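You operate a simulated robot arm through the tools that you are given. There is no shell and no other tool. Be economical: measure what you need, move in short steps, check, and stop when the job is done.

You run a simulated robot arm. Do the job below in one go: nothing can be reset, and whatever is moved stays where it is left.

Task
Wind the overfull yellow-core ball back to green and park the swift.
Fine: crank backward; open the clip; swift lever right in; free the wing nut, slide the foot toward it, tighten.

The check looks at the end state, three seconds after you hand in, the way a careful person would. Anything else that was tipped, shoved, dropped, spilled or broken makes it a failure.

Robot
A 6-joint arm with a two-finger parallel gripper, fixed in place. Base frame: the origin is at the foot of the arm, x ahead of it, y to its left, z up. Readings come in mm, degrees, newtons and seconds.
Its first joint turns from -115.0 to 115.0 degrees. Payload 4.2 kg.
The tool frame sits at the grasp point between the pads (the TCP): z along the fingers, y along the line on which they close. The tips reach 23 mm beyond it. The gripper opens to 94 mm. The fingers are 38 mm wide and 10 mm thick; the gripper's body (54 by 96 mm) begins 39 mm behind the TCP.
Orientation is that of the tool frame in the base frame, as [roll, pitch, yaw] about the fixed x, y, z axes, in that order (R = Rz(yaw) Ry(pitch) Rx(roll)). With the fingers straight down and closing along the base's y, the tool's x points along the base's -x, its y along +y and its z along -z.

Tools
- The arm moves only by the tool send_rows. Its argument "rows" is a list of rows, each a list of 7 numbers: the shift along the tool's x, y, z in mm, then the turn, a rotation vector about the tool's x, y, z in degrees, then the finger opening in mm, from 0 to 94. In form: [[dx, dy, dz, ax, ay, az, fingers], ...]. A call has 1 to 10 rows; each row shifts and turns the commanded pose from where the row before left it, along the tool's axes as they then stand. Rows are played at 5 a second. More than 50 mm and 8.6 degrees between two rows, or a gripper value outside its range, and nothing of the call is played. Where a pose cannot be reached the arm comes as near as it can. A force on the tool above 50 N (or 10 N above the force at the start of the call, whichever is more), or a blocked arm, ends the call early, and 0.2 s more pass. Each finger travels about 108 mm/s and halts on what it meets, pressing with about 27 N; the grip force reading is that of the motor and also rises with nothing between the fingers. The clock runs only during rows and for 0.2 s after the last one: add rows that do not move to give the fingers time. It gives the time, the measured TCP pose, the force on the tool (base axes), the opening and the grip force at its end, in the units of the frame above (readings bear some noise).
- Cameras (640 x 400 px; columns grow to the right, rows downward): "scene" is fixed at [47.6, -651.2, 1534.7]; the picture's right is [0.41, -0.91, 0.00], its down [-0.75, -0.34, -0.57] and it looks along [0.52, 0.23, -0.82] (base axes); focal length 354 px, centre (320, 200). "wrist" rides on the gripper at [86, 16, -75] in the tool frame; the picture's right is [-0.18, 0.98, 0.00], its down [-0.58, -0.11, -0.81] and it looks along [-0.79, -0.15, 0.59] (tool axes); focal length 243 px, centre (320, 200). There is no depth. A picture from a camera that has moved, and an enlarged one, comes with that camera's place and axes in the base frame and with its lens.
- grab_frame(camera): a new picture of that camera. No time passes.
- move_column(by): slides the trunk up (or, below 0, down) by that many mm; the arm rides with it, the base frame stays. It gives what a move gives, with no picture.
- enlarge(camera, box): a new picture of the part [left, top, right, bottom] of that camera's present view, enlarged. No time passes.
- finish_job(): hands the job in; it is judged then, once.

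Work in short steps. Places have to be worked out from the pictures, the camera data and where the tool is seen: move nearer, look again, correct. Check each grasp and each placing, and mend what went wrong. You have 120 turns and 68 pictures in all, those below and enlarged ones among them. Open the gripper and draw the arm clear of the work before you hand the job in, unless the task says otherwise; then end with one line.

The tools are called after "Emit:" as a command line: name --pt "numbers of a row" for each row, then --argument value for the rest, lists and objects as JSON in quotes. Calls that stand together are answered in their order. send_rows: Moves the arm, as the interface text tells. Its arguments: {"type":"object","properties":{"rows":{"type":"array"}},"required":["rows"]} The other tools are called the same way: move_column (by) slides the trunk up or down; grab_frame (camera) takes a picture; enlarge (camera, box) takes an enlarged picture of a part of a camera's view; finish_job () hands the job in.

At the start:

```text
t: 0.0
position: [452.0, -400.1, 1121.7]
tcp_rot: [180.0, 0.0, 180.0]
ft_force: [0.4, -0.8, -0.2]
grip_width: 93.9
finger_force: 0.0
trunk travel left (down, up): [-725.0, 265.0]
```

scene: 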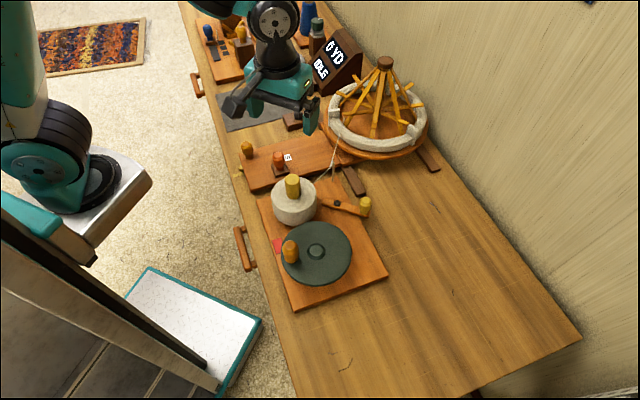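
wrist: 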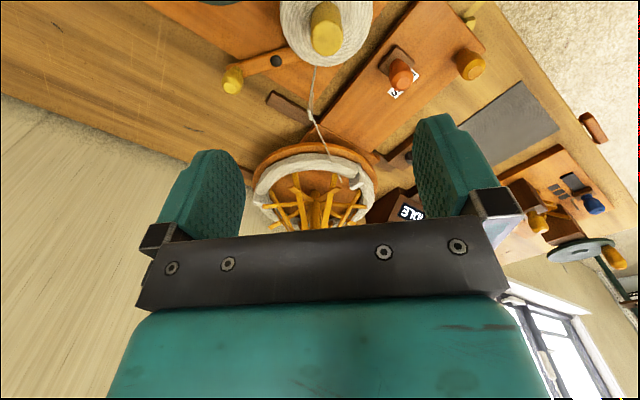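

I start by looking closely at the scene's parts.

Emit:
enlarge --camera "scene" --box '[220, 130, 400, 310]'

Emit:
enlarge --camera "scene" --box '[180, 0, 450, 170]'

Emit:
enlarge --camera "wrist" --box '[200, 0, 640, 280]'

```text
2.22 times, centred on (310, 220) of scene
camera zoom: at [47.6, -651.2, 1534.7], right [0.41, -0.91, 0.0], down [-0.75, -0.34, -0.57], along [0.52, 0.23, -0.82], focal length 786 px, centre (342, 156)
```

zoom: 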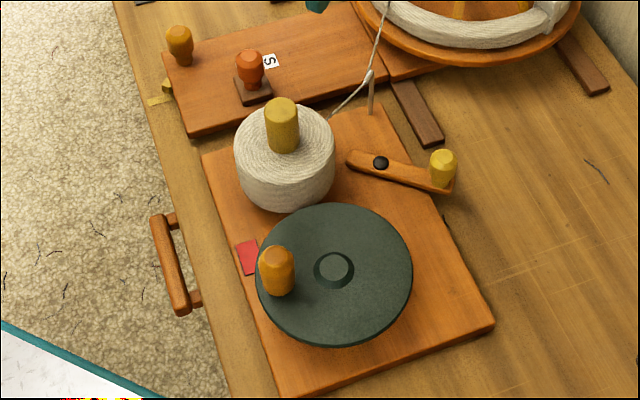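

```text
2.35 times, centred on (315, 85) of scene
camera zoom: at [47.6, -651.2, 1534.7], right [0.41, -0.91, 0.0], down [-0.75, -0.34, -0.57], along [0.52, 0.23, -0.82], focal length 832 px, centre (332, 471)
```

zoom: 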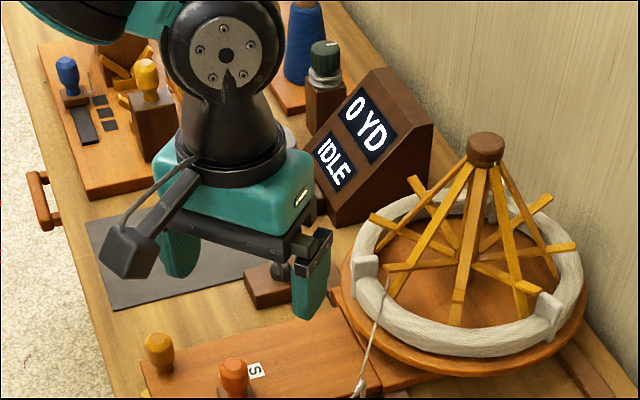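

```text
1.43 times, centred on (420, 140) of wrist
camera zoom: at [364.8, -383.9, 1196.7], right [0.18, 0.98, 0.0], down [0.58, -0.11, 0.81], along [0.79, -0.15, -0.59], focal length 347 px, centre (177, 286)
```

zoom: 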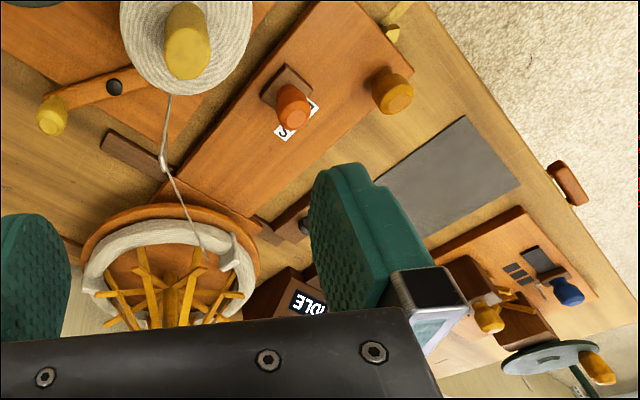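

Table appears at z≈800 rather than 160. I retract the arm (base −x, up) to uncover the middle of the bench and test motion conventions.

Emit:
send_rows --pt "40 0 -20 0 0 0 94" --pt "40 0 -20 0 0 0 94" --pt "40 0 -20 0 0 0 94" --pt "0 0 0 0 0 0 94"

Emit:
grab_frame --camera "scene"

Emit:
grab_frame --camera "wrist"

```text
t: 1.0
position: [331.4, -398.3, 1182.8]
tcp_rot: [179.9, 0.0, 180.0]
ft_force: [-0.8, 0.5, 0.0]
grip_width: 94.0
finger_force: 0.1
trunk travel left (down, up): [-725.0, 265.0]
```

```text
62 pictures are left
```

scene: 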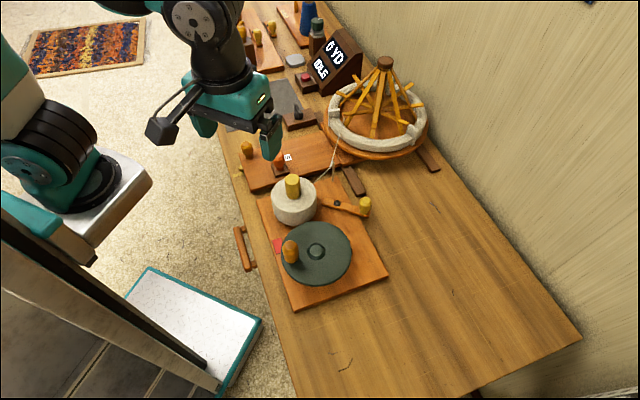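

```text
61 pictures are left
camera wrist: at [244.5, -382.7, 1257.6], right [0.18, 0.98, 0.0], down [0.58, -0.11, 0.81], along [0.79, -0.15, -0.59], focal length 243 px, centre (320, 200)
```

wrist: 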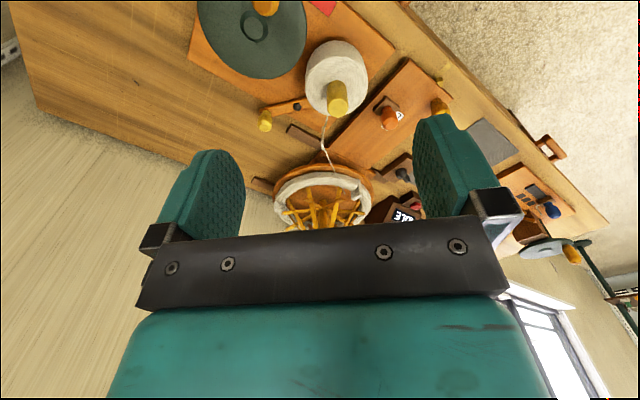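

Emit:
enlarge --camera "scene" --box '[225, 60, 385, 200]'

Emit:
enlarge --camera "wrist" --box '[180, 0, 480, 240]'

Emit:
enlarge --camera "scene" --box '[225, 0, 385, 100]'

```text
2.86 times, centred on (305, 130) of scene
camera zoom: at [47.6, -651.2, 1534.7], right [0.41, -0.91, 0.0], down [-0.75, -0.34, -0.57], along [0.52, 0.23, -0.82], focal length 1010 px, centre (363, 400)
```

zoom: 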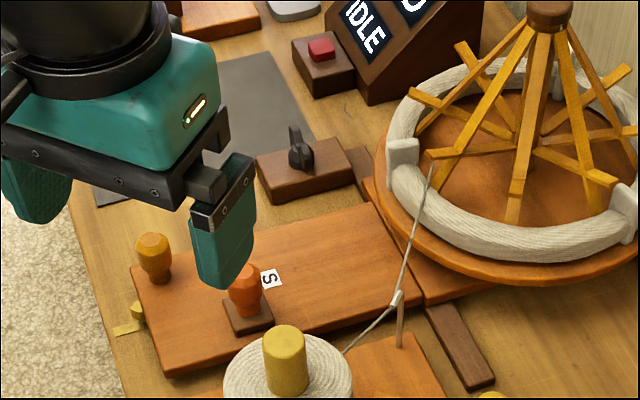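

```text
1.67 times, centred on (330, 120) of wrist
camera zoom: at [244.5, -382.7, 1257.6], right [0.18, 0.98, 0.0], down [0.58, -0.11, 0.81], along [0.79, -0.15, -0.59], focal length 404 px, centre (303, 333)
```

zoom: 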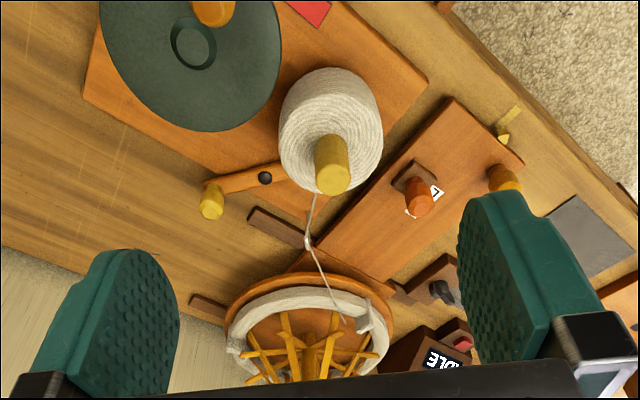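

```text
4.00 times, centred on (305, 50) of scene
camera zoom: at [47.6, -651.2, 1534.7], right [0.41, -0.91, 0.0], down [-0.75, -0.34, -0.57], along [0.52, 0.23, -0.82], focal length 1415 px, centre (380, 800)
```

zoom: 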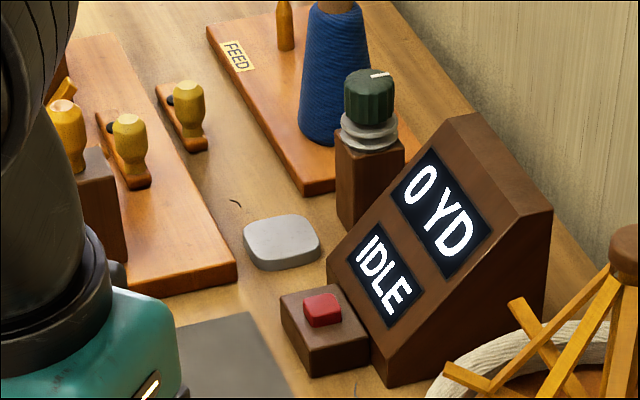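

The bench is turned about 45° to the base frame (front edge along (0.7,0.7)), table top at z≈740. I turn the tool by 45° so the wrist camera looks square to the bench, while moving over toward the middle.

Emit:
send_rows --pt "0 0 0 0 0 7.5 94" --pt "0 0 0 0 0 7.5 94" --pt "0 0 0 0 0 7.5 94" --pt "0 0 0 0 0 7.5 94" --pt "0 0 0 0 0 7.5 94" --pt "0 0 0 0 0 7.5 94" --pt "0 40 30 0 0 0 94" --pt "0 40 30 0 0 0 94" --pt "0 40 30 0 0 0 94" --pt "0 0 0 0 0 0 94"

Emit:
grab_frame --camera "wrist"

```text
t: 3.2
position: [416.4, -314.6, 1092.6]
tcp_rot: [-180.0, 0.0, 134.9]
ft_force: [-0.7, 0.1, 0.1]
grip_width: 93.8
finger_force: 0.1
trunk travel left (down, up): [-725.0, 265.0]
```

```text
57 pictures are left
camera wrist: at [366.6, -242.7, 1166.7], right [0.83, 0.56, 0.0], down [0.33, -0.49, 0.81], along [0.46, -0.67, -0.59], focal length 243 px, centre (320, 200)
```

wrist: 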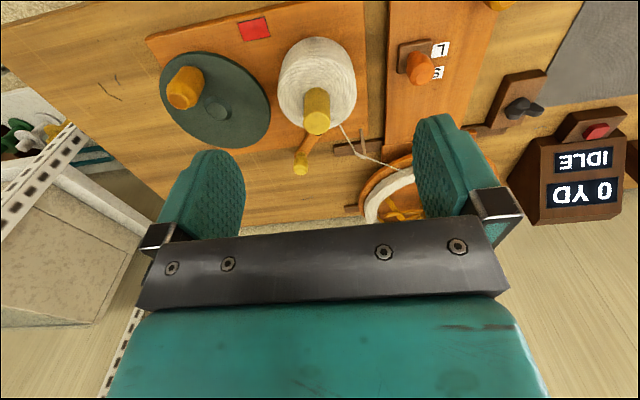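

Emit:
enlarge --camera "wrist" --box '[140, 0, 380, 180]'

Emit:
enlarge --camera "wrist" --box '[340, 0, 560, 165]'

```text
2.22 times, centred on (260, 90) of wrist
camera zoom: at [366.6, -242.7, 1166.7], right [0.83, 0.56, 0.0], down [0.33, -0.49, 0.81], along [0.46, -0.67, -0.59], focal length 539 px, centre (453, 444)
```

zoom: 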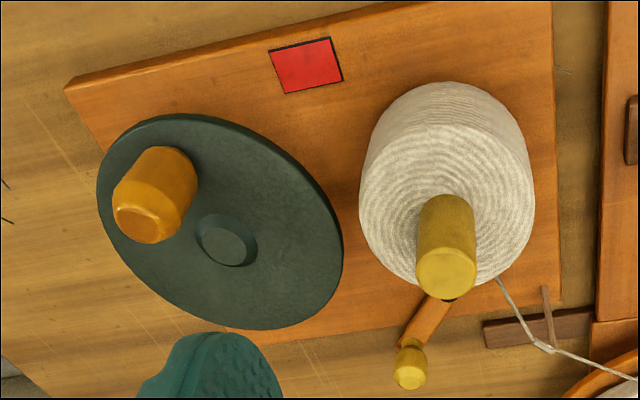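

```text
2.42 times, centred on (450, 82) of wrist
camera zoom: at [366.6, -242.7, 1166.7], right [0.83, 0.56, 0.0], down [0.33, -0.49, 0.81], along [0.46, -0.67, -0.59], focal length 588 px, centre (5, 485)
```

zoom: 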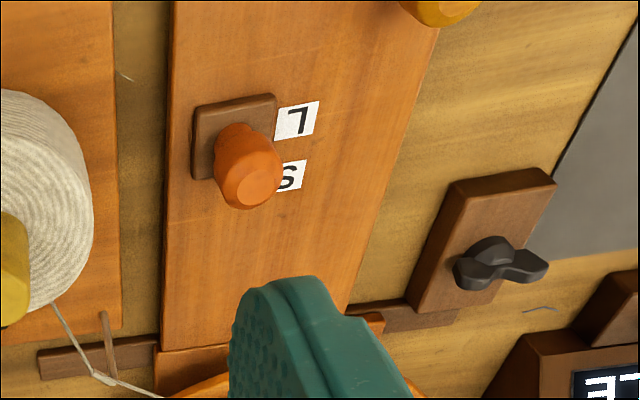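

I check the left part of the bench too, shifting along the bench (+u) and watching the reach.

Emit:
send_rows --pt "0 45 0 0 0 0 94" --pt "0 45 0 0 0 0 94" --pt "0 45 0 0 0 0 94" --pt "0 45 0 0 0 0 94" --pt "0 45 0 0 0 0 94" --pt "0 45 0 0 0 0 94" --pt "0 0 0 0 0 0 94"

Emit:
grab_frame --camera "wrist"

```text
t: 4.8
position: [607.3, -123.7, 1092.9]
tcp_rot: [180.0, 0.0, 134.9]
ft_force: [-0.5, 0.7, 0.1]
grip_width: 94.2
finger_force: 0.0
trunk travel left (down, up): [-725.0, 265.0]
```

```text
54 pictures are left
camera wrist: at [557.7, -51.6, 1167.6], right [0.83, 0.56, 0.0], down [0.33, -0.49, 0.81], along [0.46, -0.67, -0.59], focal length 243 px, centre (320, 200)
```

wrist: 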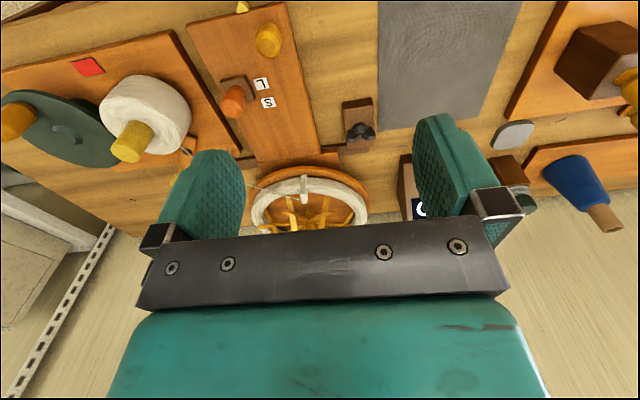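

Emit:
send_rows --pt "0 45 0 0 0 0 94" --pt "0 45 0 0 0 0 94" --pt "0 45 0 0 0 0 94" --pt "0 45 0 0 0 0 94" --pt "0 0 0 0 0 0 94"

Emit:
grab_frame --camera "wrist"

Emit:
enlarge --camera "scene" --box '[220, 130, 400, 310]'

```text
t: 6.0
position: [735.5, 1.8, 1091.6]
tcp_rot: [179.9, 0.0, 135.0]
ft_force: [0.5, 0.3, -0.1]
grip_width: 94.1
finger_force: 0.2
trunk travel left (down, up): [-725.0, 265.0]
```

```text
53 pictures are left
camera wrist: at [684.9, 75.1, 1167.0], right [0.83, 0.56, 0.0], down [0.33, -0.49, 0.81], along [0.46, -0.67, -0.59], focal length 243 px, centre (320, 200)
```

wrist: 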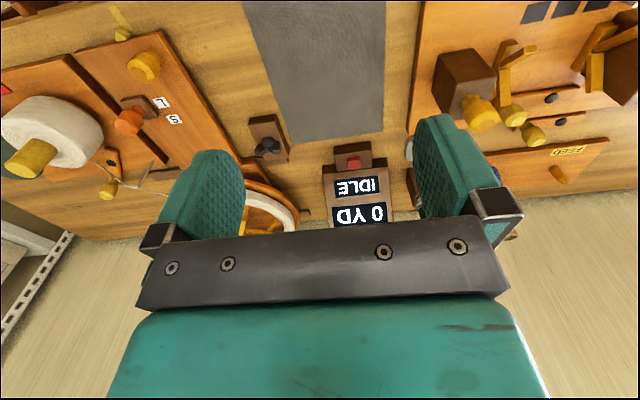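

```text
2.22 times, centred on (310, 220) of scene
camera zoom: at [47.6, -651.2, 1534.7], right [0.41, -0.91, 0.0], down [-0.75, -0.34, -0.57], along [0.52, 0.23, -0.82], focal length 786 px, centre (342, 156)
```

zoom: 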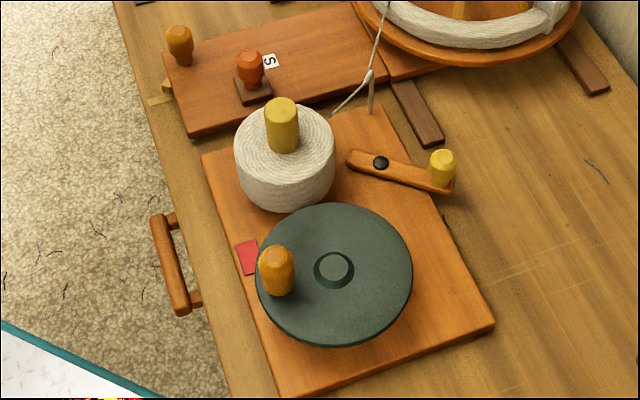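

The clip is taken to be the short lever with the yellow knob on the winder. Hub is at about (361,−505,843), crank handle top about (323,−465,902). I go above the handle and look.

Emit:
send_rows --pt "0 -49 0 0 0 0 94" --pt "0 -49 0 0 0 0 94" --pt "0 -49 0 0 0 0 94" --pt "0 -49 0 0 0 0 94" --pt "0 -49 0 0 0 0 94" --pt "0 -49 0 0 0 0 94" --pt "0 -49 0 0 0 0 94" --pt "0 -49 0 0 0 0 94" --pt "0 -49 0 0 0 0 94" --pt "0 -49 0 0 0 0 94"

Emit:
send_rows --pt "-13 -45 20 0 0 0 94" --pt "-13 -45 20 0 0 0 94" --pt "-13 -41 20 0 0 0 94" --pt "0 0 30 0 0 0 94" --pt "0 0 30 0 0 0 94" --pt "0 0 0 0 0 0 94"

Emit:
grab_frame --camera "wrist"

Emit:
grab_frame --camera "scene"

```text
t: 8.2
position: [389.3, -343.6, 1091.3]
tcp_rot: [180.0, 0.0, 135.1]
ft_force: [0.9, 0.0, -0.2]
grip_width: 93.9
finger_force: 0.1
trunk travel left (down, up): [-725.0, 265.0]
```

```text
refused: row 1 steps farther than a row can; nothing moved
```

```text
51 pictures are left
camera wrist: at [338.9, -270.2, 1166.4], right [0.82, 0.57, 0.0], down [0.33, -0.49, 0.81], along [0.46, -0.66, -0.59], focal length 243 px, centre (320, 200)
```

wrist: 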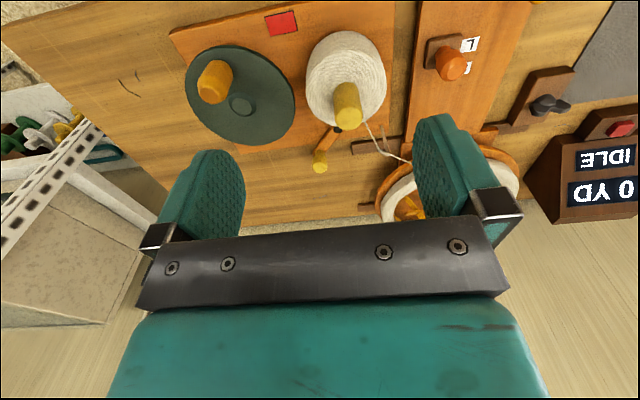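

```text
50 pictures are left
```

scene: 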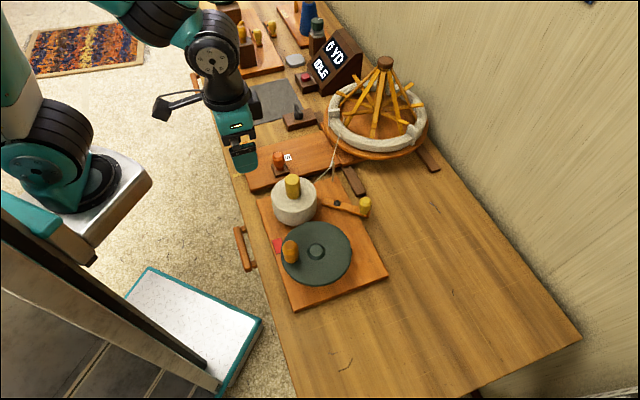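

Emit:
send_rows --pt "-10 -33 20 0 0 0 94" --pt "-10 -33 20 0 0 0 94" --pt "-10 -33 20 0 0 0 94" --pt "-9 -33 20 0 0 0 94" --pt "0 0 30 0 0 0 94" --pt "0 0 20 0 0 0 94" --pt "0 0 0 0 0 0 94"

Emit:
grab_frame --camera "wrist"

Emit:
enlarge --camera "scene" --box '[220, 130, 400, 310]'

```text
t: 9.8
position: [323.5, -464.3, 961.8]
tcp_rot: [180.0, 0.0, 135.0]
ft_force: [0.4, -0.8, 0.4]
grip_width: 94.2
finger_force: 0.0
trunk travel left (down, up): [-725.0, 265.0]
```

```text
49 pictures are left
camera wrist: at [273.2, -391.9, 1036.0], right [0.83, 0.56, 0.0], down [0.33, -0.49, 0.81], along [0.46, -0.67, -0.59], focal length 243 px, centre (320, 200)
```

wrist: 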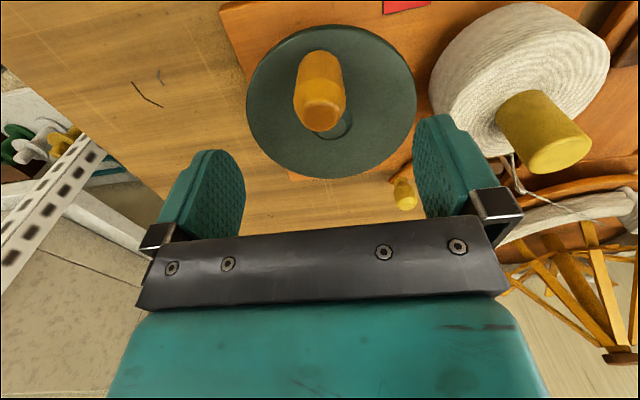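

```text
2.22 times, centred on (310, 220) of scene
camera zoom: at [47.6, -651.2, 1534.7], right [0.41, -0.91, 0.0], down [-0.75, -0.34, -0.57], along [0.52, 0.23, -0.82], focal length 786 px, centre (342, 156)
```

zoom: 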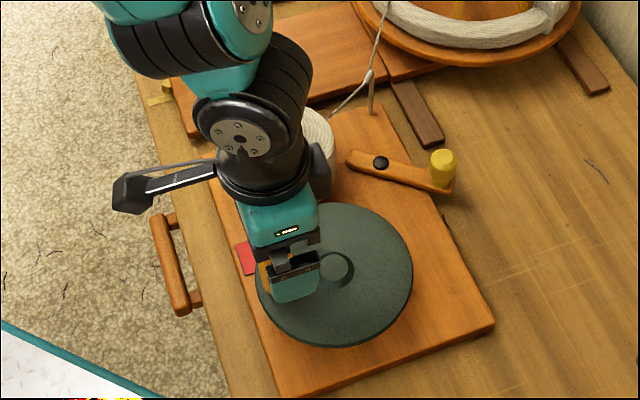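

Handle tip refines to about (327,−470,902). I descend to z≈893 and close on it.

Emit:
send_rows --pt "-6 0 20 0 0 0 70" --pt "0 0 20 0 0 0 70" --pt "0 0 15 0 0 0 70" --pt "0 0 13 0 0 0 70" --pt "0 0 0 0 0 0 70"

Emit:
grab_frame --camera "wrist"

```text
t: 11.0
position: [326.9, -469.0, 894.1]
tcp_rot: [-180.0, -0.1, 135.1]
ft_force: [-0.6, -0.1, 0.1]
grip_width: 70.1
finger_force: 0.1
trunk travel left (down, up): [-725.0, 265.0]
```

```text
47 pictures are left
camera wrist: at [276.9, -396.7, 968.5], right [0.83, 0.56, 0.0], down [0.33, -0.49, 0.81], along [0.46, -0.67, -0.59], focal length 243 px, centre (320, 200)
```

wrist: 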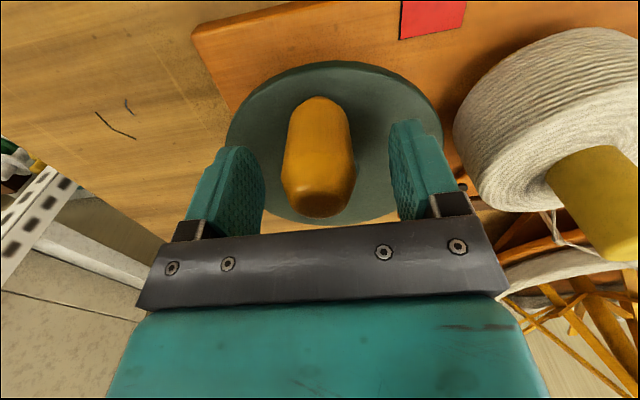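

Emit:
send_rows --pt "0 0 3 0 0 0 40" --pt "0 0 0 0 0 0 20" --pt "0 0 0 0 0 0 20" --pt "0 0 0 0 0 0 20"

```text
t: 12.0
position: [326.6, -470.0, 890.5]
tcp_rot: [-180.0, 0.0, 135.0]
ft_force: [0.8, -0.3, 5.0]
grip_width: 31.8
finger_force: 45.0
trunk travel left (down, up): [-725.0, 265.0]
```

Handle gripped at 31.8 mm. I test a small counter-clockwise turn (backward) with constant tool orientation and read the forces.

Emit:
send_rows --pt "-0.8 -8.7 0 0 0 0 20" --pt "-2.2 -8.4 0 0 0 0 20" --pt "-3.7 -7.9 0 0 0 0 20" --pt "0 0 0 0 0 0 20"

Emit:
enlarge --camera "wrist" --box '[160, 0, 640, 300]'

Emit:
grab_frame --camera "scene"

```text
t: 13.0
position: [312.6, -491.5, 890.6]
tcp_rot: [180.0, 0.1, 135.0]
ft_force: [6.0, -0.6, 1.1]
grip_width: 32.0
finger_force: 44.6
trunk travel left (down, up): [-725.0, 265.0]
```

```text
1.33 times, centred on (400, 150) of wrist
camera zoom: at [263.8, -419.1, 965.8], right [0.82, 0.57, 0.0], down [0.33, -0.49, 0.81], along [0.46, -0.67, -0.59], focal length 324 px, centre (213, 267)
```

zoom: 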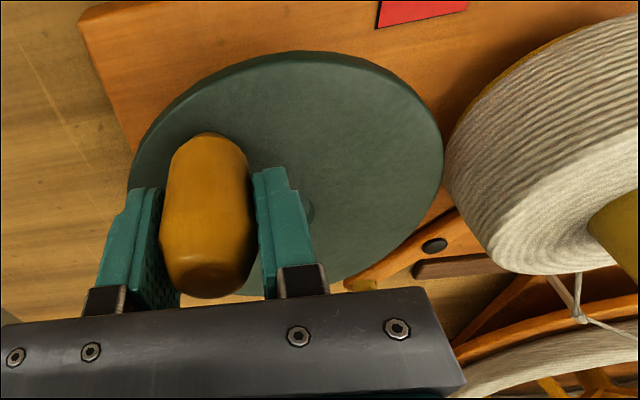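

```text
45 pictures are left
```

scene: 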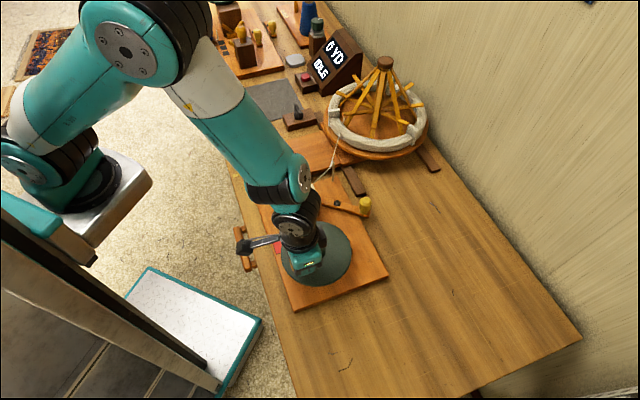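

Crank turns with small drag. I continue counter-clockwise through another 140°, then check the patch.

Emit:
send_rows --pt "-11.2 -13.3 0 0 0 0 20" --pt "-15 -8.7 0 0 0 0 20" --pt "-17.1 -3 0 0 0 0 20" --pt "-17.1 3 0 0 0 0 20" --pt "-15 8.7 0 0 0 0 20" --pt "-11.2 13.3 0 0 0 0 20" --pt "-6 16.3 0 0 0 0 20"

Emit:
grab_frame --camera "scene"

```text
t: 14.1
position: [346.1, -558.2, 890.4]
tcp_rot: [-179.3, 0.8, 134.7]
ft_force: [-9.0, -25.1, -19.5]
grip_width: 32.1
finger_force: 45.0
trunk travel left (down, up): [-725.0, 265.0]
stopped in row 5: the force on the tool passed its limit (the readings are from after the stop); the commanded pose is now the measured one
```

```text
44 pictures are left
```

scene: 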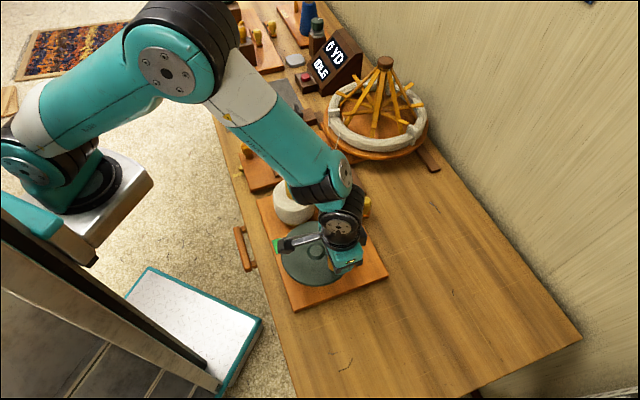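

The patch at the winder now looks green, and a force stopped the move. I zoom in before doing anything.

Emit:
enlarge --camera "scene" --box '[230, 150, 410, 310]'

Emit:
grab_frame --camera "wrist"

```text
2.50 times, centred on (320, 230) of scene
camera zoom: at [47.6, -651.2, 1534.7], right [0.41, -0.91, 0.0], down [-0.75, -0.34, -0.57], along [0.52, 0.23, -0.82], focal length 884 px, centre (320, 125)
```

zoom: 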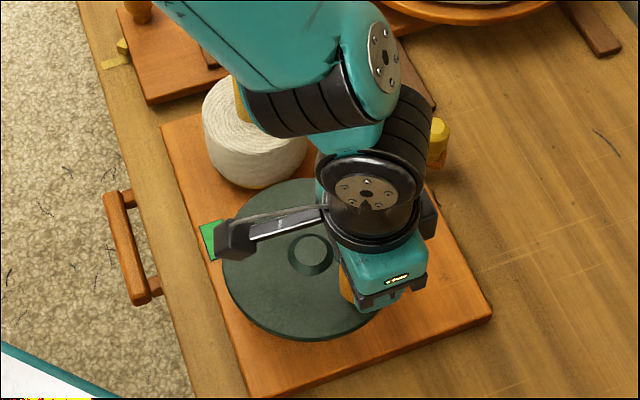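

```text
42 pictures are left
camera wrist: at [297.3, -484.0, 964.7], right [0.83, 0.56, -0.01], down [0.33, -0.47, 0.82], along [0.45, -0.68, -0.58], focal length 243 px, centre (320, 200)
```

wrist: 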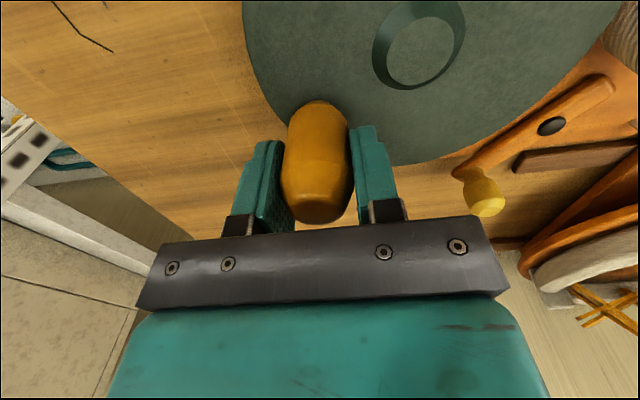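

The patch is green, so I stop cranking here, release the handle and lift away.

Emit:
send_rows --pt "0 0 0 0 0 0 60" --pt "0 0 0 0 0 0 60" --pt "0 0 -20 0 0 0 60" --pt "0 0 -40 0 0 0 60" --pt "0 0 -40 0 0 0 60" --pt "0 0 -30 0 0 0 60" --pt "0 0 0 0 0 0 60"

Emit:
grab_frame --camera "wrist"

```text
t: 15.7
position: [347.3, -553.6, 1021.3]
tcp_rot: [-179.3, 0.6, 134.8]
ft_force: [0.4, -1.3, 0.2]
grip_width: 60.0
finger_force: 0.1
trunk travel left (down, up): [-725.0, 265.0]
```

```text
41 pictures are left
camera wrist: at [297.5, -479.3, 1096.6], right [0.83, 0.56, -0.01], down [0.33, -0.48, 0.81], along [0.45, -0.68, -0.58], focal length 243 px, centre (320, 200)
```

wrist: 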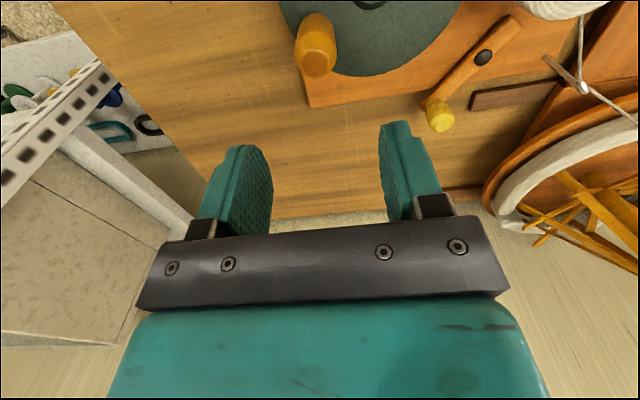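

Released; patch was green. Clip lever: pivot ≈(536,−485), knob ≈(538,−555,822). I move above the knob.

Emit:
send_rows --pt "-34 33.5 0 0 0 0 60" --pt "-34 33.5 0 0 0 0 60" --pt "-34 33.5 20 0 0 0 60" --pt "-34 33.5 30 0 0 0 60" --pt "0 0 30 0 0 0 60" --pt "0 0 30 0 0 0 60" --pt "0 0 20 0 0 0 60" --pt "0 0 0 0 0 0 60"

Emit:
grab_frame --camera "wrist"

```text
refused: row 3 steps farther than a row can; nothing moved
```

```text
40 pictures are left
camera wrist: at [297.5, -479.3, 1096.6], right [0.83, 0.56, -0.01], down [0.33, -0.48, 0.81], along [0.45, -0.68, -0.58], focal length 243 px, centre (320, 200)
```

wrist: 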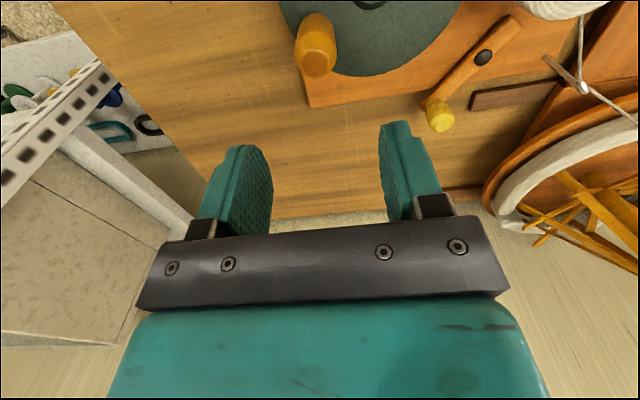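

Step size must stay under 50 mm in total; I resend with smaller steps.

Emit:
send_rows --pt "-34 33.5 0 0 0 0 60" --pt "-34 33.5 0 0 0 0 60" --pt "-34 33.5 0 0 0 0 60" --pt "-34 33.5 0 0 0 0 60" --pt "0 0 40 0 0 0 60" --pt "0 0 40 0 0 0 60" --pt "0 0 40 0 0 0 60" --pt "0 0 20 0 0 0 60" --pt "0 0 0 0 0 0 60"

```text
t: 17.7
position: [539.5, -558.4, 882.2]
tcp_rot: [-179.5, 0.7, 134.9]
ft_force: [-0.7, 0.1, 1.1]
grip_width: 59.8
finger_force: 0.0
trunk travel left (down, up): [-725.0, 265.0]
```

Emit:
grab_frame --camera "wrist"

Emit:
enlarge --camera "scene" --box '[230, 150, 410, 310]'

```text
39 pictures are left
camera wrist: at [488.9, -483.7, 956.4], right [0.83, 0.56, -0.01], down [0.33, -0.48, 0.81], along [0.45, -0.68, -0.58], focal length 243 px, centre (320, 200)
```

wrist: 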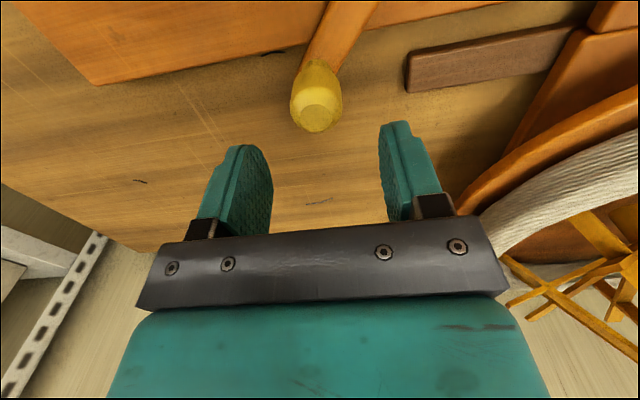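

```text
2.50 times, centred on (320, 230) of scene
camera zoom: at [47.6, -651.2, 1534.7], right [0.41, -0.91, 0.0], down [-0.75, -0.34, -0.57], along [0.52, 0.23, -0.82], focal length 884 px, centre (320, 125)
```

zoom: 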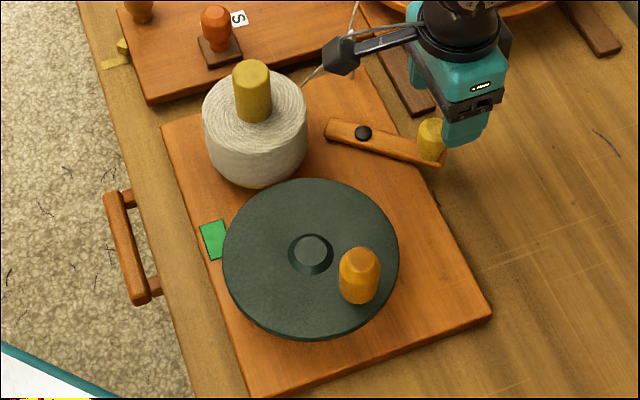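

Green confirmed. Knob is right under the tool; I descend and close on it.

Emit:
send_rows --pt "-2 0 20 0 0 0 60" --pt "0 0 20 0 0 0 60" --pt "0 0 15 0 0 0 60" --pt "0 0 0 0 0 0 40" --pt "0 0 0 0 0 0 12" --pt "0 0 0 0 0 0 12" --pt "0 0 0 0 0 0 12"

Emit:
grab_frame --camera "wrist"

```text
t: 19.3
position: [538.8, -560.0, 827.2]
tcp_rot: [-179.4, 0.6, 134.8]
ft_force: [-2.9, -6.6, -1.1]
grip_width: 29.1
finger_force: 45.0
trunk travel left (down, up): [-725.0, 265.0]
```

```text
37 pictures are left
camera wrist: at [489.9, -486.5, 901.0], right [0.83, 0.56, -0.01], down [0.33, -0.48, 0.81], along [0.45, -0.68, -0.58], focal length 243 px, centre (320, 200)
```

wrist: 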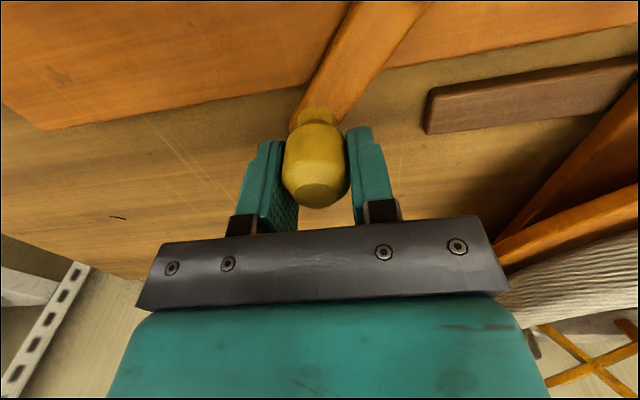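

Gripped. I try 10° toward the swift (+x) and read the force.

Emit:
send_rows --pt "-4.3 4.6 0 0 0 0 12" --pt "-3.8 5 0 0 0 0 12" --pt "0 0 0 0 0 0 12"

```text
t: 19.9
position: [540.1, -561.0, 826.8]
tcp_rot: [-178.8, -0.2, 133.7]
ft_force: [-25.4, -11.5, 9.6]
grip_width: 29.2
finger_force: 45.4
trunk travel left (down, up): [-725.0, 265.0]
stopped in row 2: the force on the tool passed its limit (the readings are from after the stop); the commanded pose is now the measured one
```

Blocked that way (a stop). I try the other way.

Emit:
send_rows --pt "4.8 -4.4 0 0 0 0 12" --pt "5.2 -4 0 0 0 0 12" --pt "0 0 0 0 0 0 12"

```text
t: 20.7
position: [532.0, -559.6, 826.8]
tcp_rot: [-179.0, 0.1, 134.2]
ft_force: [5.7, -23.6, 4.3]
grip_width: 29.8
finger_force: 44.6
trunk travel left (down, up): [-725.0, 265.0]
```

It swings this way. I continue along the arc in small steps.

Emit:
send_rows --pt "6 -7.4 0 0 0 0 12" --pt "6.4 -6.7 0 0 0 0 12" --pt "6.3 -3 0 0 0 0 12" --pt "6.4 -1.6 0 0 0 0 12" --pt "0 0 0 0 0 0 12"

```text
t: 21.9
position: [499.7, -551.9, 826.3]
tcp_rot: [-179.1, -0.4, 134.3]
ft_force: [5.5, 13.1, 3.0]
grip_width: 28.9
finger_force: 45.4
trunk travel left (down, up): [-725.0, 265.0]
```

Emit:
send_rows --pt "7 -1.4 0 0 0 0 12" --pt "7 -1 0 0 0 0 12" --pt "7 0.3 0 0 0 0 12" --pt "7 0.5 0 0 0 0 12" --pt "0 0 0 0 0 0 12"

Emit:
enlarge --camera "scene" --box '[230, 150, 410, 310]'

```text
t: 23.1
position: [479.7, -536.7, 825.6]
tcp_rot: [-179.0, 0.1, 134.1]
ft_force: [19.1, -11.2, -13.3]
grip_width: 30.2
finger_force: 45.1
trunk travel left (down, up): [-725.0, 265.0]
```

```text
2.50 times, centred on (320, 230) of scene
camera zoom: at [47.6, -651.2, 1534.7], right [0.41, -0.91, 0.0], down [-0.75, -0.34, -0.57], along [0.52, 0.23, -0.82], focal length 884 px, centre (320, 125)
```

zoom: 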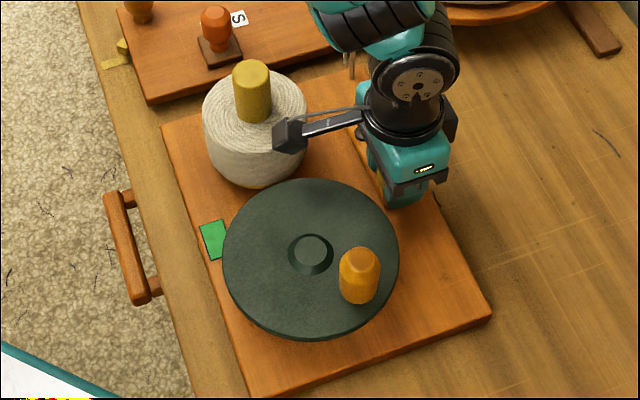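

Emit:
send_rows --pt "4 0.6 0 0 0 0 12" --pt "4 0.8 0 0 0 0 12" --pt "0 0 0 0 0 0 12"

```text
t: 23.9
position: [474.8, -531.0, 826.3]
tcp_rot: [-178.8, 0.2, 134.0]
ft_force: [17.2, -26.9, 5.7]
grip_width: 30.3
finger_force: 45.2
trunk travel left (down, up): [-725.0, 265.0]
```

Resistance may be grip twist, so I open and regrip at the same place, then continue.

Emit:
send_rows --pt "0 0 0 0 0 0 44" --pt "0 0 0 0 0 0 44" --pt "0 0 0 0 0 0 12" --pt "0 0 0 0 0 0 12" --pt "4 1.8 0 0 0 0 12" --pt "4 2 0 0 0 0 12" --pt "0 0 0 0 0 0 12"

```text
t: 25.3
position: [470.5, -526.6, 827.1]
tcp_rot: [-178.2, 0.7, 133.5]
ft_force: [-11.7, -26.6, -20.3]
grip_width: 30.6
finger_force: 44.9
trunk travel left (down, up): [-725.0, 265.0]
stopped in row 7: the force on the tool passed its limit (the readings are from after the stop); the commanded pose is now the measured one
```

Likely the end stop (~60°). I release, lift and look.

Emit:
send_rows --pt "0 0 0 0 0 0 44" --pt "0 0 0 0 0 0 44" --pt "0 0 -30 0 0 0 44" --pt "0 0 -40 0 0 0 44" --pt "-30 30 -10 0 0 0 44" --pt "0 0 0 0 0 0 44"

Emit:
enlarge --camera "scene" --box '[230, 150, 410, 310]'

Emit:
grab_frame --camera "wrist"

```text
t: 26.7
position: [515.1, -522.2, 907.3]
tcp_rot: [-178.5, 0.5, 133.8]
ft_force: [-0.2, 0.0, -0.1]
grip_width: 44.1
finger_force: 0.0
trunk travel left (down, up): [-725.0, 265.0]
```

```text
2.50 times, centred on (320, 230) of scene
camera zoom: at [47.6, -651.2, 1534.7], right [0.41, -0.91, 0.0], down [-0.75, -0.34, -0.57], along [0.52, 0.23, -0.82], focal length 884 px, centre (320, 125)
```

zoom: 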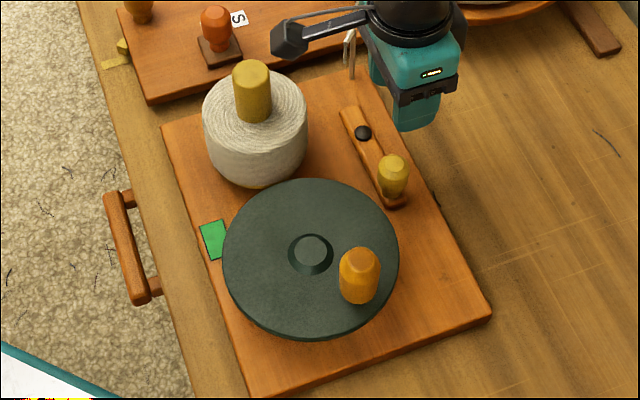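

```text
34 pictures are left
camera wrist: at [467.7, -446.6, 981.2], right [0.84, 0.55, -0.02], down [0.33, -0.47, 0.81], along [0.43, -0.69, -0.58], focal length 243 px, centre (320, 200)
```

wrist: 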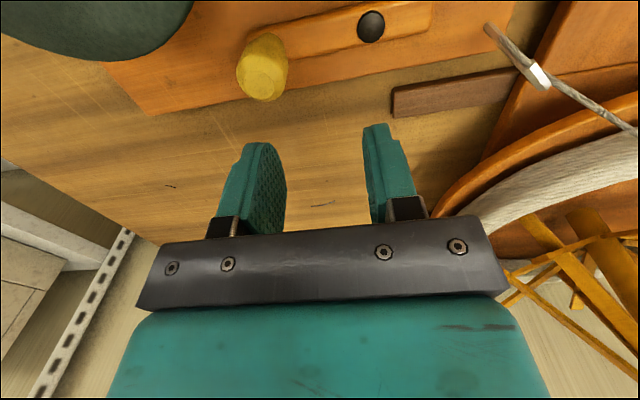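

The clip is open (lever swung, yarn tie at ball released). Next the swift slider knob, top ≈(568,−301,848), currently by L; in = toward S/swift. I fly high over to it and level the tool.

Emit:
send_rows --pt "0 0 -40 0 0 0 60" --pt "0 0 -40 -1.5 0.5 -1.2 60" --pt "30 38 0 0 0 0 60" --pt "30 38 0 0 0 0 60" --pt "30 38 0 0 0 0 60" --pt "29 38 0 0 0 0 60" --pt "0 41 0 0 0 0 60" --pt "0 0 40 0 0 0 60" --pt "0 0 30 0 0 0 60" --pt "0 0 0 0 0 0 60"

Emit:
grab_frame --camera "wrist"

```text
t: 28.9
position: [568.7, -299.4, 918.1]
tcp_rot: [-179.9, 0.1, 135.0]
ft_force: [0.5, 0.7, -0.9]
grip_width: 60.0
finger_force: 0.0
trunk travel left (down, up): [-725.0, 265.0]
```

```text
33 pictures are left
camera wrist: at [519.7, -227.0, 992.7], right [0.83, 0.56, 0.0], down [0.33, -0.49, 0.81], along [0.46, -0.67, -0.59], focal length 243 px, centre (320, 200)
```

wrist: 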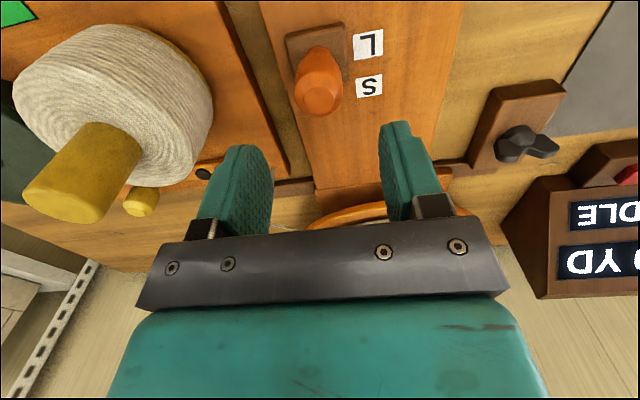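

Slider knob is directly below. Descend, grip.

Emit:
send_rows --pt "0 0 30 0 0 0 60" --pt "0 0 25 0 0 0 60" --pt "0 0 20 0 0 0 60" --pt "0 0 0 0 0 0 30" --pt "0 0 0 0 0 0 10" --pt "0 0 0 0 0 0 10"

```text
t: 30.3
position: [568.9, -300.4, 843.4]
tcp_rot: [180.0, 0.1, 134.9]
ft_force: [-2.3, -1.9, -6.8]
grip_width: 31.6
finger_force: 45.1
trunk travel left (down, up): [-725.0, 265.0]
```

Gripped at 31.6 mm. I slide toward the swift (tool −x).

Emit:
send_rows --pt "-8 0 0 0 0 0 10" --pt "-8 0 0 0 0 0 10" --pt "-8 0 0 0 0 0 10" --pt "-8 0 0 0 0 0 10" --pt "0 0 0 0 0 0 10"

```text
t: 31.5
position: [591.7, -322.1, 842.7]
tcp_rot: [179.9, 0.0, 135.1]
ft_force: [-3.2, -1.2, -6.5]
grip_width: 31.7
finger_force: 44.7
trunk travel left (down, up): [-725.0, 265.0]
```

Emit:
send_rows --pt "-4 0 0 0 0 0 10" --pt "-4 0 0 0 0 0 10" --pt "-4 0 0 0 0 0 10" --pt "-4 0 0 0 0 0 10" --pt "0 0 0 0 0 0 10"

```text
t: 32.7
position: [603.3, -333.9, 843.2]
tcp_rot: [179.9, 0.0, 135.0]
ft_force: [-1.7, 0.0, -7.6]
grip_width: 31.8
finger_force: 44.9
trunk travel left (down, up): [-725.0, 265.0]
```

Still free; I continue until a stop is felt.

Emit:
send_rows --pt "-4 0 0 0 0 0 10" --pt "-4 0 0 0 0 0 10" --pt "-4 0 0 0 0 0 10" --pt "-4 0 0 0 0 0 10" --pt "-4 0 0 0 0 0 10" --pt "-4 0 0 0 0 0 10" --pt "-4 0 0 0 0 0 10" --pt "0 0 0 0 0 0 10"

Emit:
grab_frame --camera "scene"

```text
t: 34.5
position: [623.4, -353.7, 842.8]
tcp_rot: [-180.0, 0.1, 135.1]
ft_force: [0.1, 2.1, -8.6]
grip_width: 31.8
finger_force: 45.3
trunk travel left (down, up): [-725.0, 265.0]
```

```text
32 pictures are left
```

scene: 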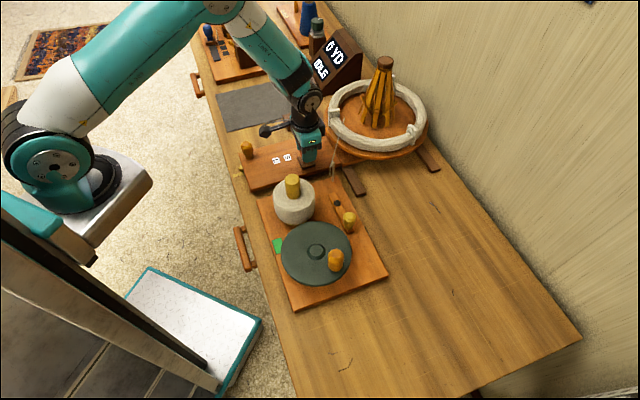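

The swift arms are folding in, so the direction is right. Continue to the stop.

Emit:
send_rows --pt "-4 0 0 0 0 0 10" --pt "-4 0 0 0 0 0 10" --pt "-4 0 0 0 0 0 10" --pt "-4 0 0 0 0 0 10" --pt "-4 0 0 0 0 0 10" --pt "0 0 0 0 0 0 10"

```text
t: 35.9
position: [635.2, -364.9, 842.4]
tcp_rot: [-179.9, -0.4, 135.1]
ft_force: [-22.4, 26.9, -2.4]
grip_width: 31.8
finger_force: 45.1
trunk travel left (down, up): [-725.0, 265.0]
```

Stop felt (≈35 N against −d). I relax, release, lift and inspect.

Emit:
send_rows --pt "3 0 0 0 0 0 10" --pt "0 0 0 0 0 0 50" --pt "0 0 0 0 0 0 50" --pt "0 0 -40 0 0 0 60" --pt "0 0 -40 0 0 0 60" --pt "40 0 -20 0 0 0 60" --pt "45 0 0 0 0 0 60" --pt "40 0 0 0 0 0 60" --pt "0 0 0 0 0 0 60"

Emit:
enlarge --camera "scene" --box '[225, 40, 445, 200]'

Emit:
grab_frame --camera "wrist"

```text
t: 37.9
position: [545.6, -277.5, 943.7]
tcp_rot: [-180.0, 0.1, 135.0]
ft_force: [-0.2, -0.9, 0.0]
grip_width: 60.2
finger_force: 0.1
trunk travel left (down, up): [-725.0, 265.0]
```

```text
2.50 times, centred on (335, 120) of scene
camera zoom: at [47.6, -651.2, 1534.7], right [0.41, -0.91, 0.0], down [-0.75, -0.34, -0.57], along [0.52, 0.23, -0.82], focal length 884 px, centre (282, 400)
```

zoom: 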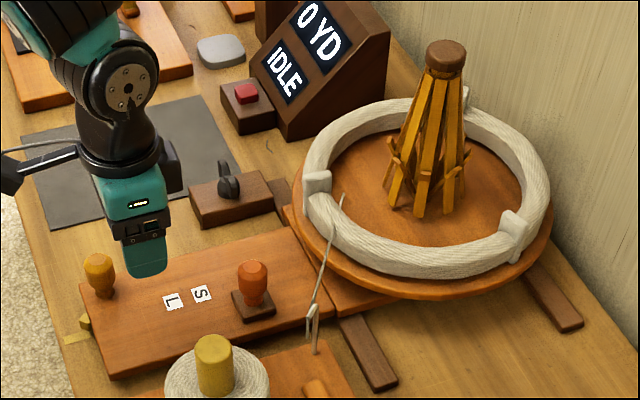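

```text
30 pictures are left
camera wrist: at [495.3, -203.7, 1018.4], right [0.83, 0.56, 0.0], down [0.33, -0.49, 0.81], along [0.46, -0.67, -0.59], focal length 243 px, centre (320, 200)
```

wrist: 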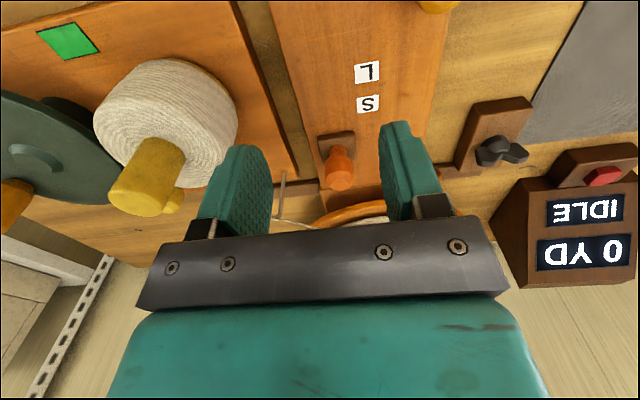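

Swift is folded and lever fully in. Next the wing nut, estimated at (803,−243); I fly above it and look.

Emit:
send_rows --pt "-15 45 0 0 0 0 60" --pt "-15 45 0 0 0 0 60" --pt "-15 45 0 0 0 0 60" --pt "-15 45 0 0 0 0 60" --pt "-45 26 -15 0 0 0 60" --pt "-45 0 0 0 0 0 60" --pt "0 0 0 0 0 0 60"

Emit:
grab_frame --camera "wrist"

```text
refused: row 5 steps farther than a row can; nothing moved
```

```text
29 pictures are left
camera wrist: at [495.3, -203.7, 1018.4], right [0.83, 0.56, 0.0], down [0.33, -0.49, 0.81], along [0.46, -0.67, -0.59], focal length 243 px, centre (320, 200)
```

wrist: 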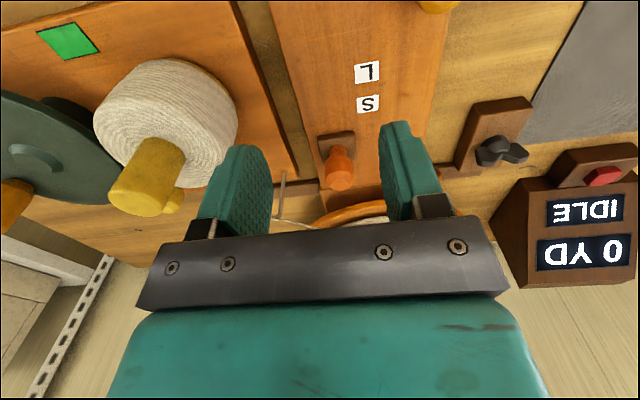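

Emit:
send_rows --pt "-15 45 0 0 0 0 60" --pt "-15 45 0 0 0 0 60" --pt "-15 45 0 0 0 0 60" --pt "-15 45 0 0 0 0 60" --pt "-35 26 0 0 0 0 60" --pt "-45 0 0 0 0 0 60" --pt "0 0 0 0 0 0 60"

```text
t: 39.5
position: [790.7, -230.3, 943.1]
tcp_rot: [180.0, 0.0, 135.1]
ft_force: [-0.5, 0.3, -0.2]
grip_width: 59.9
finger_force: 0.1
trunk travel left (down, up): [-725.0, 265.0]
```

Emit:
grab_frame --camera "wrist"

Emit:
enlarge --camera "wrist" --box '[200, 0, 440, 150]'

```text
28 pictures are left
camera wrist: at [740.5, -157.6, 1018.2], right [0.82, 0.57, 0.0], down [0.33, -0.49, 0.81], along [0.46, -0.67, -0.59], focal length 243 px, centre (320, 200)
```

wrist: 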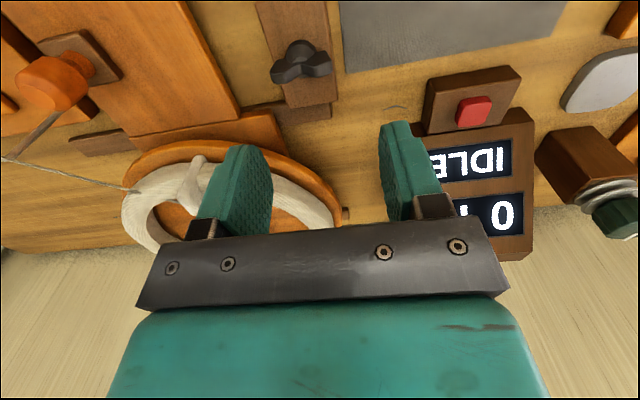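

```text
2.67 times, centred on (320, 75) of wrist
camera zoom: at [740.5, -157.6, 1018.2], right [0.82, 0.57, 0.0], down [0.33, -0.49, 0.81], along [0.46, -0.67, -0.59], focal length 647 px, centre (320, 533)
```

zoom: 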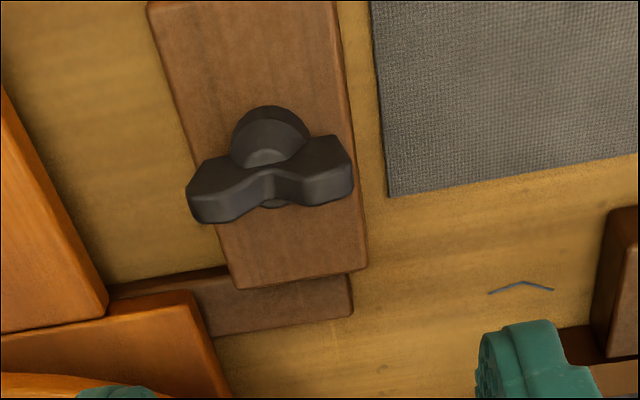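

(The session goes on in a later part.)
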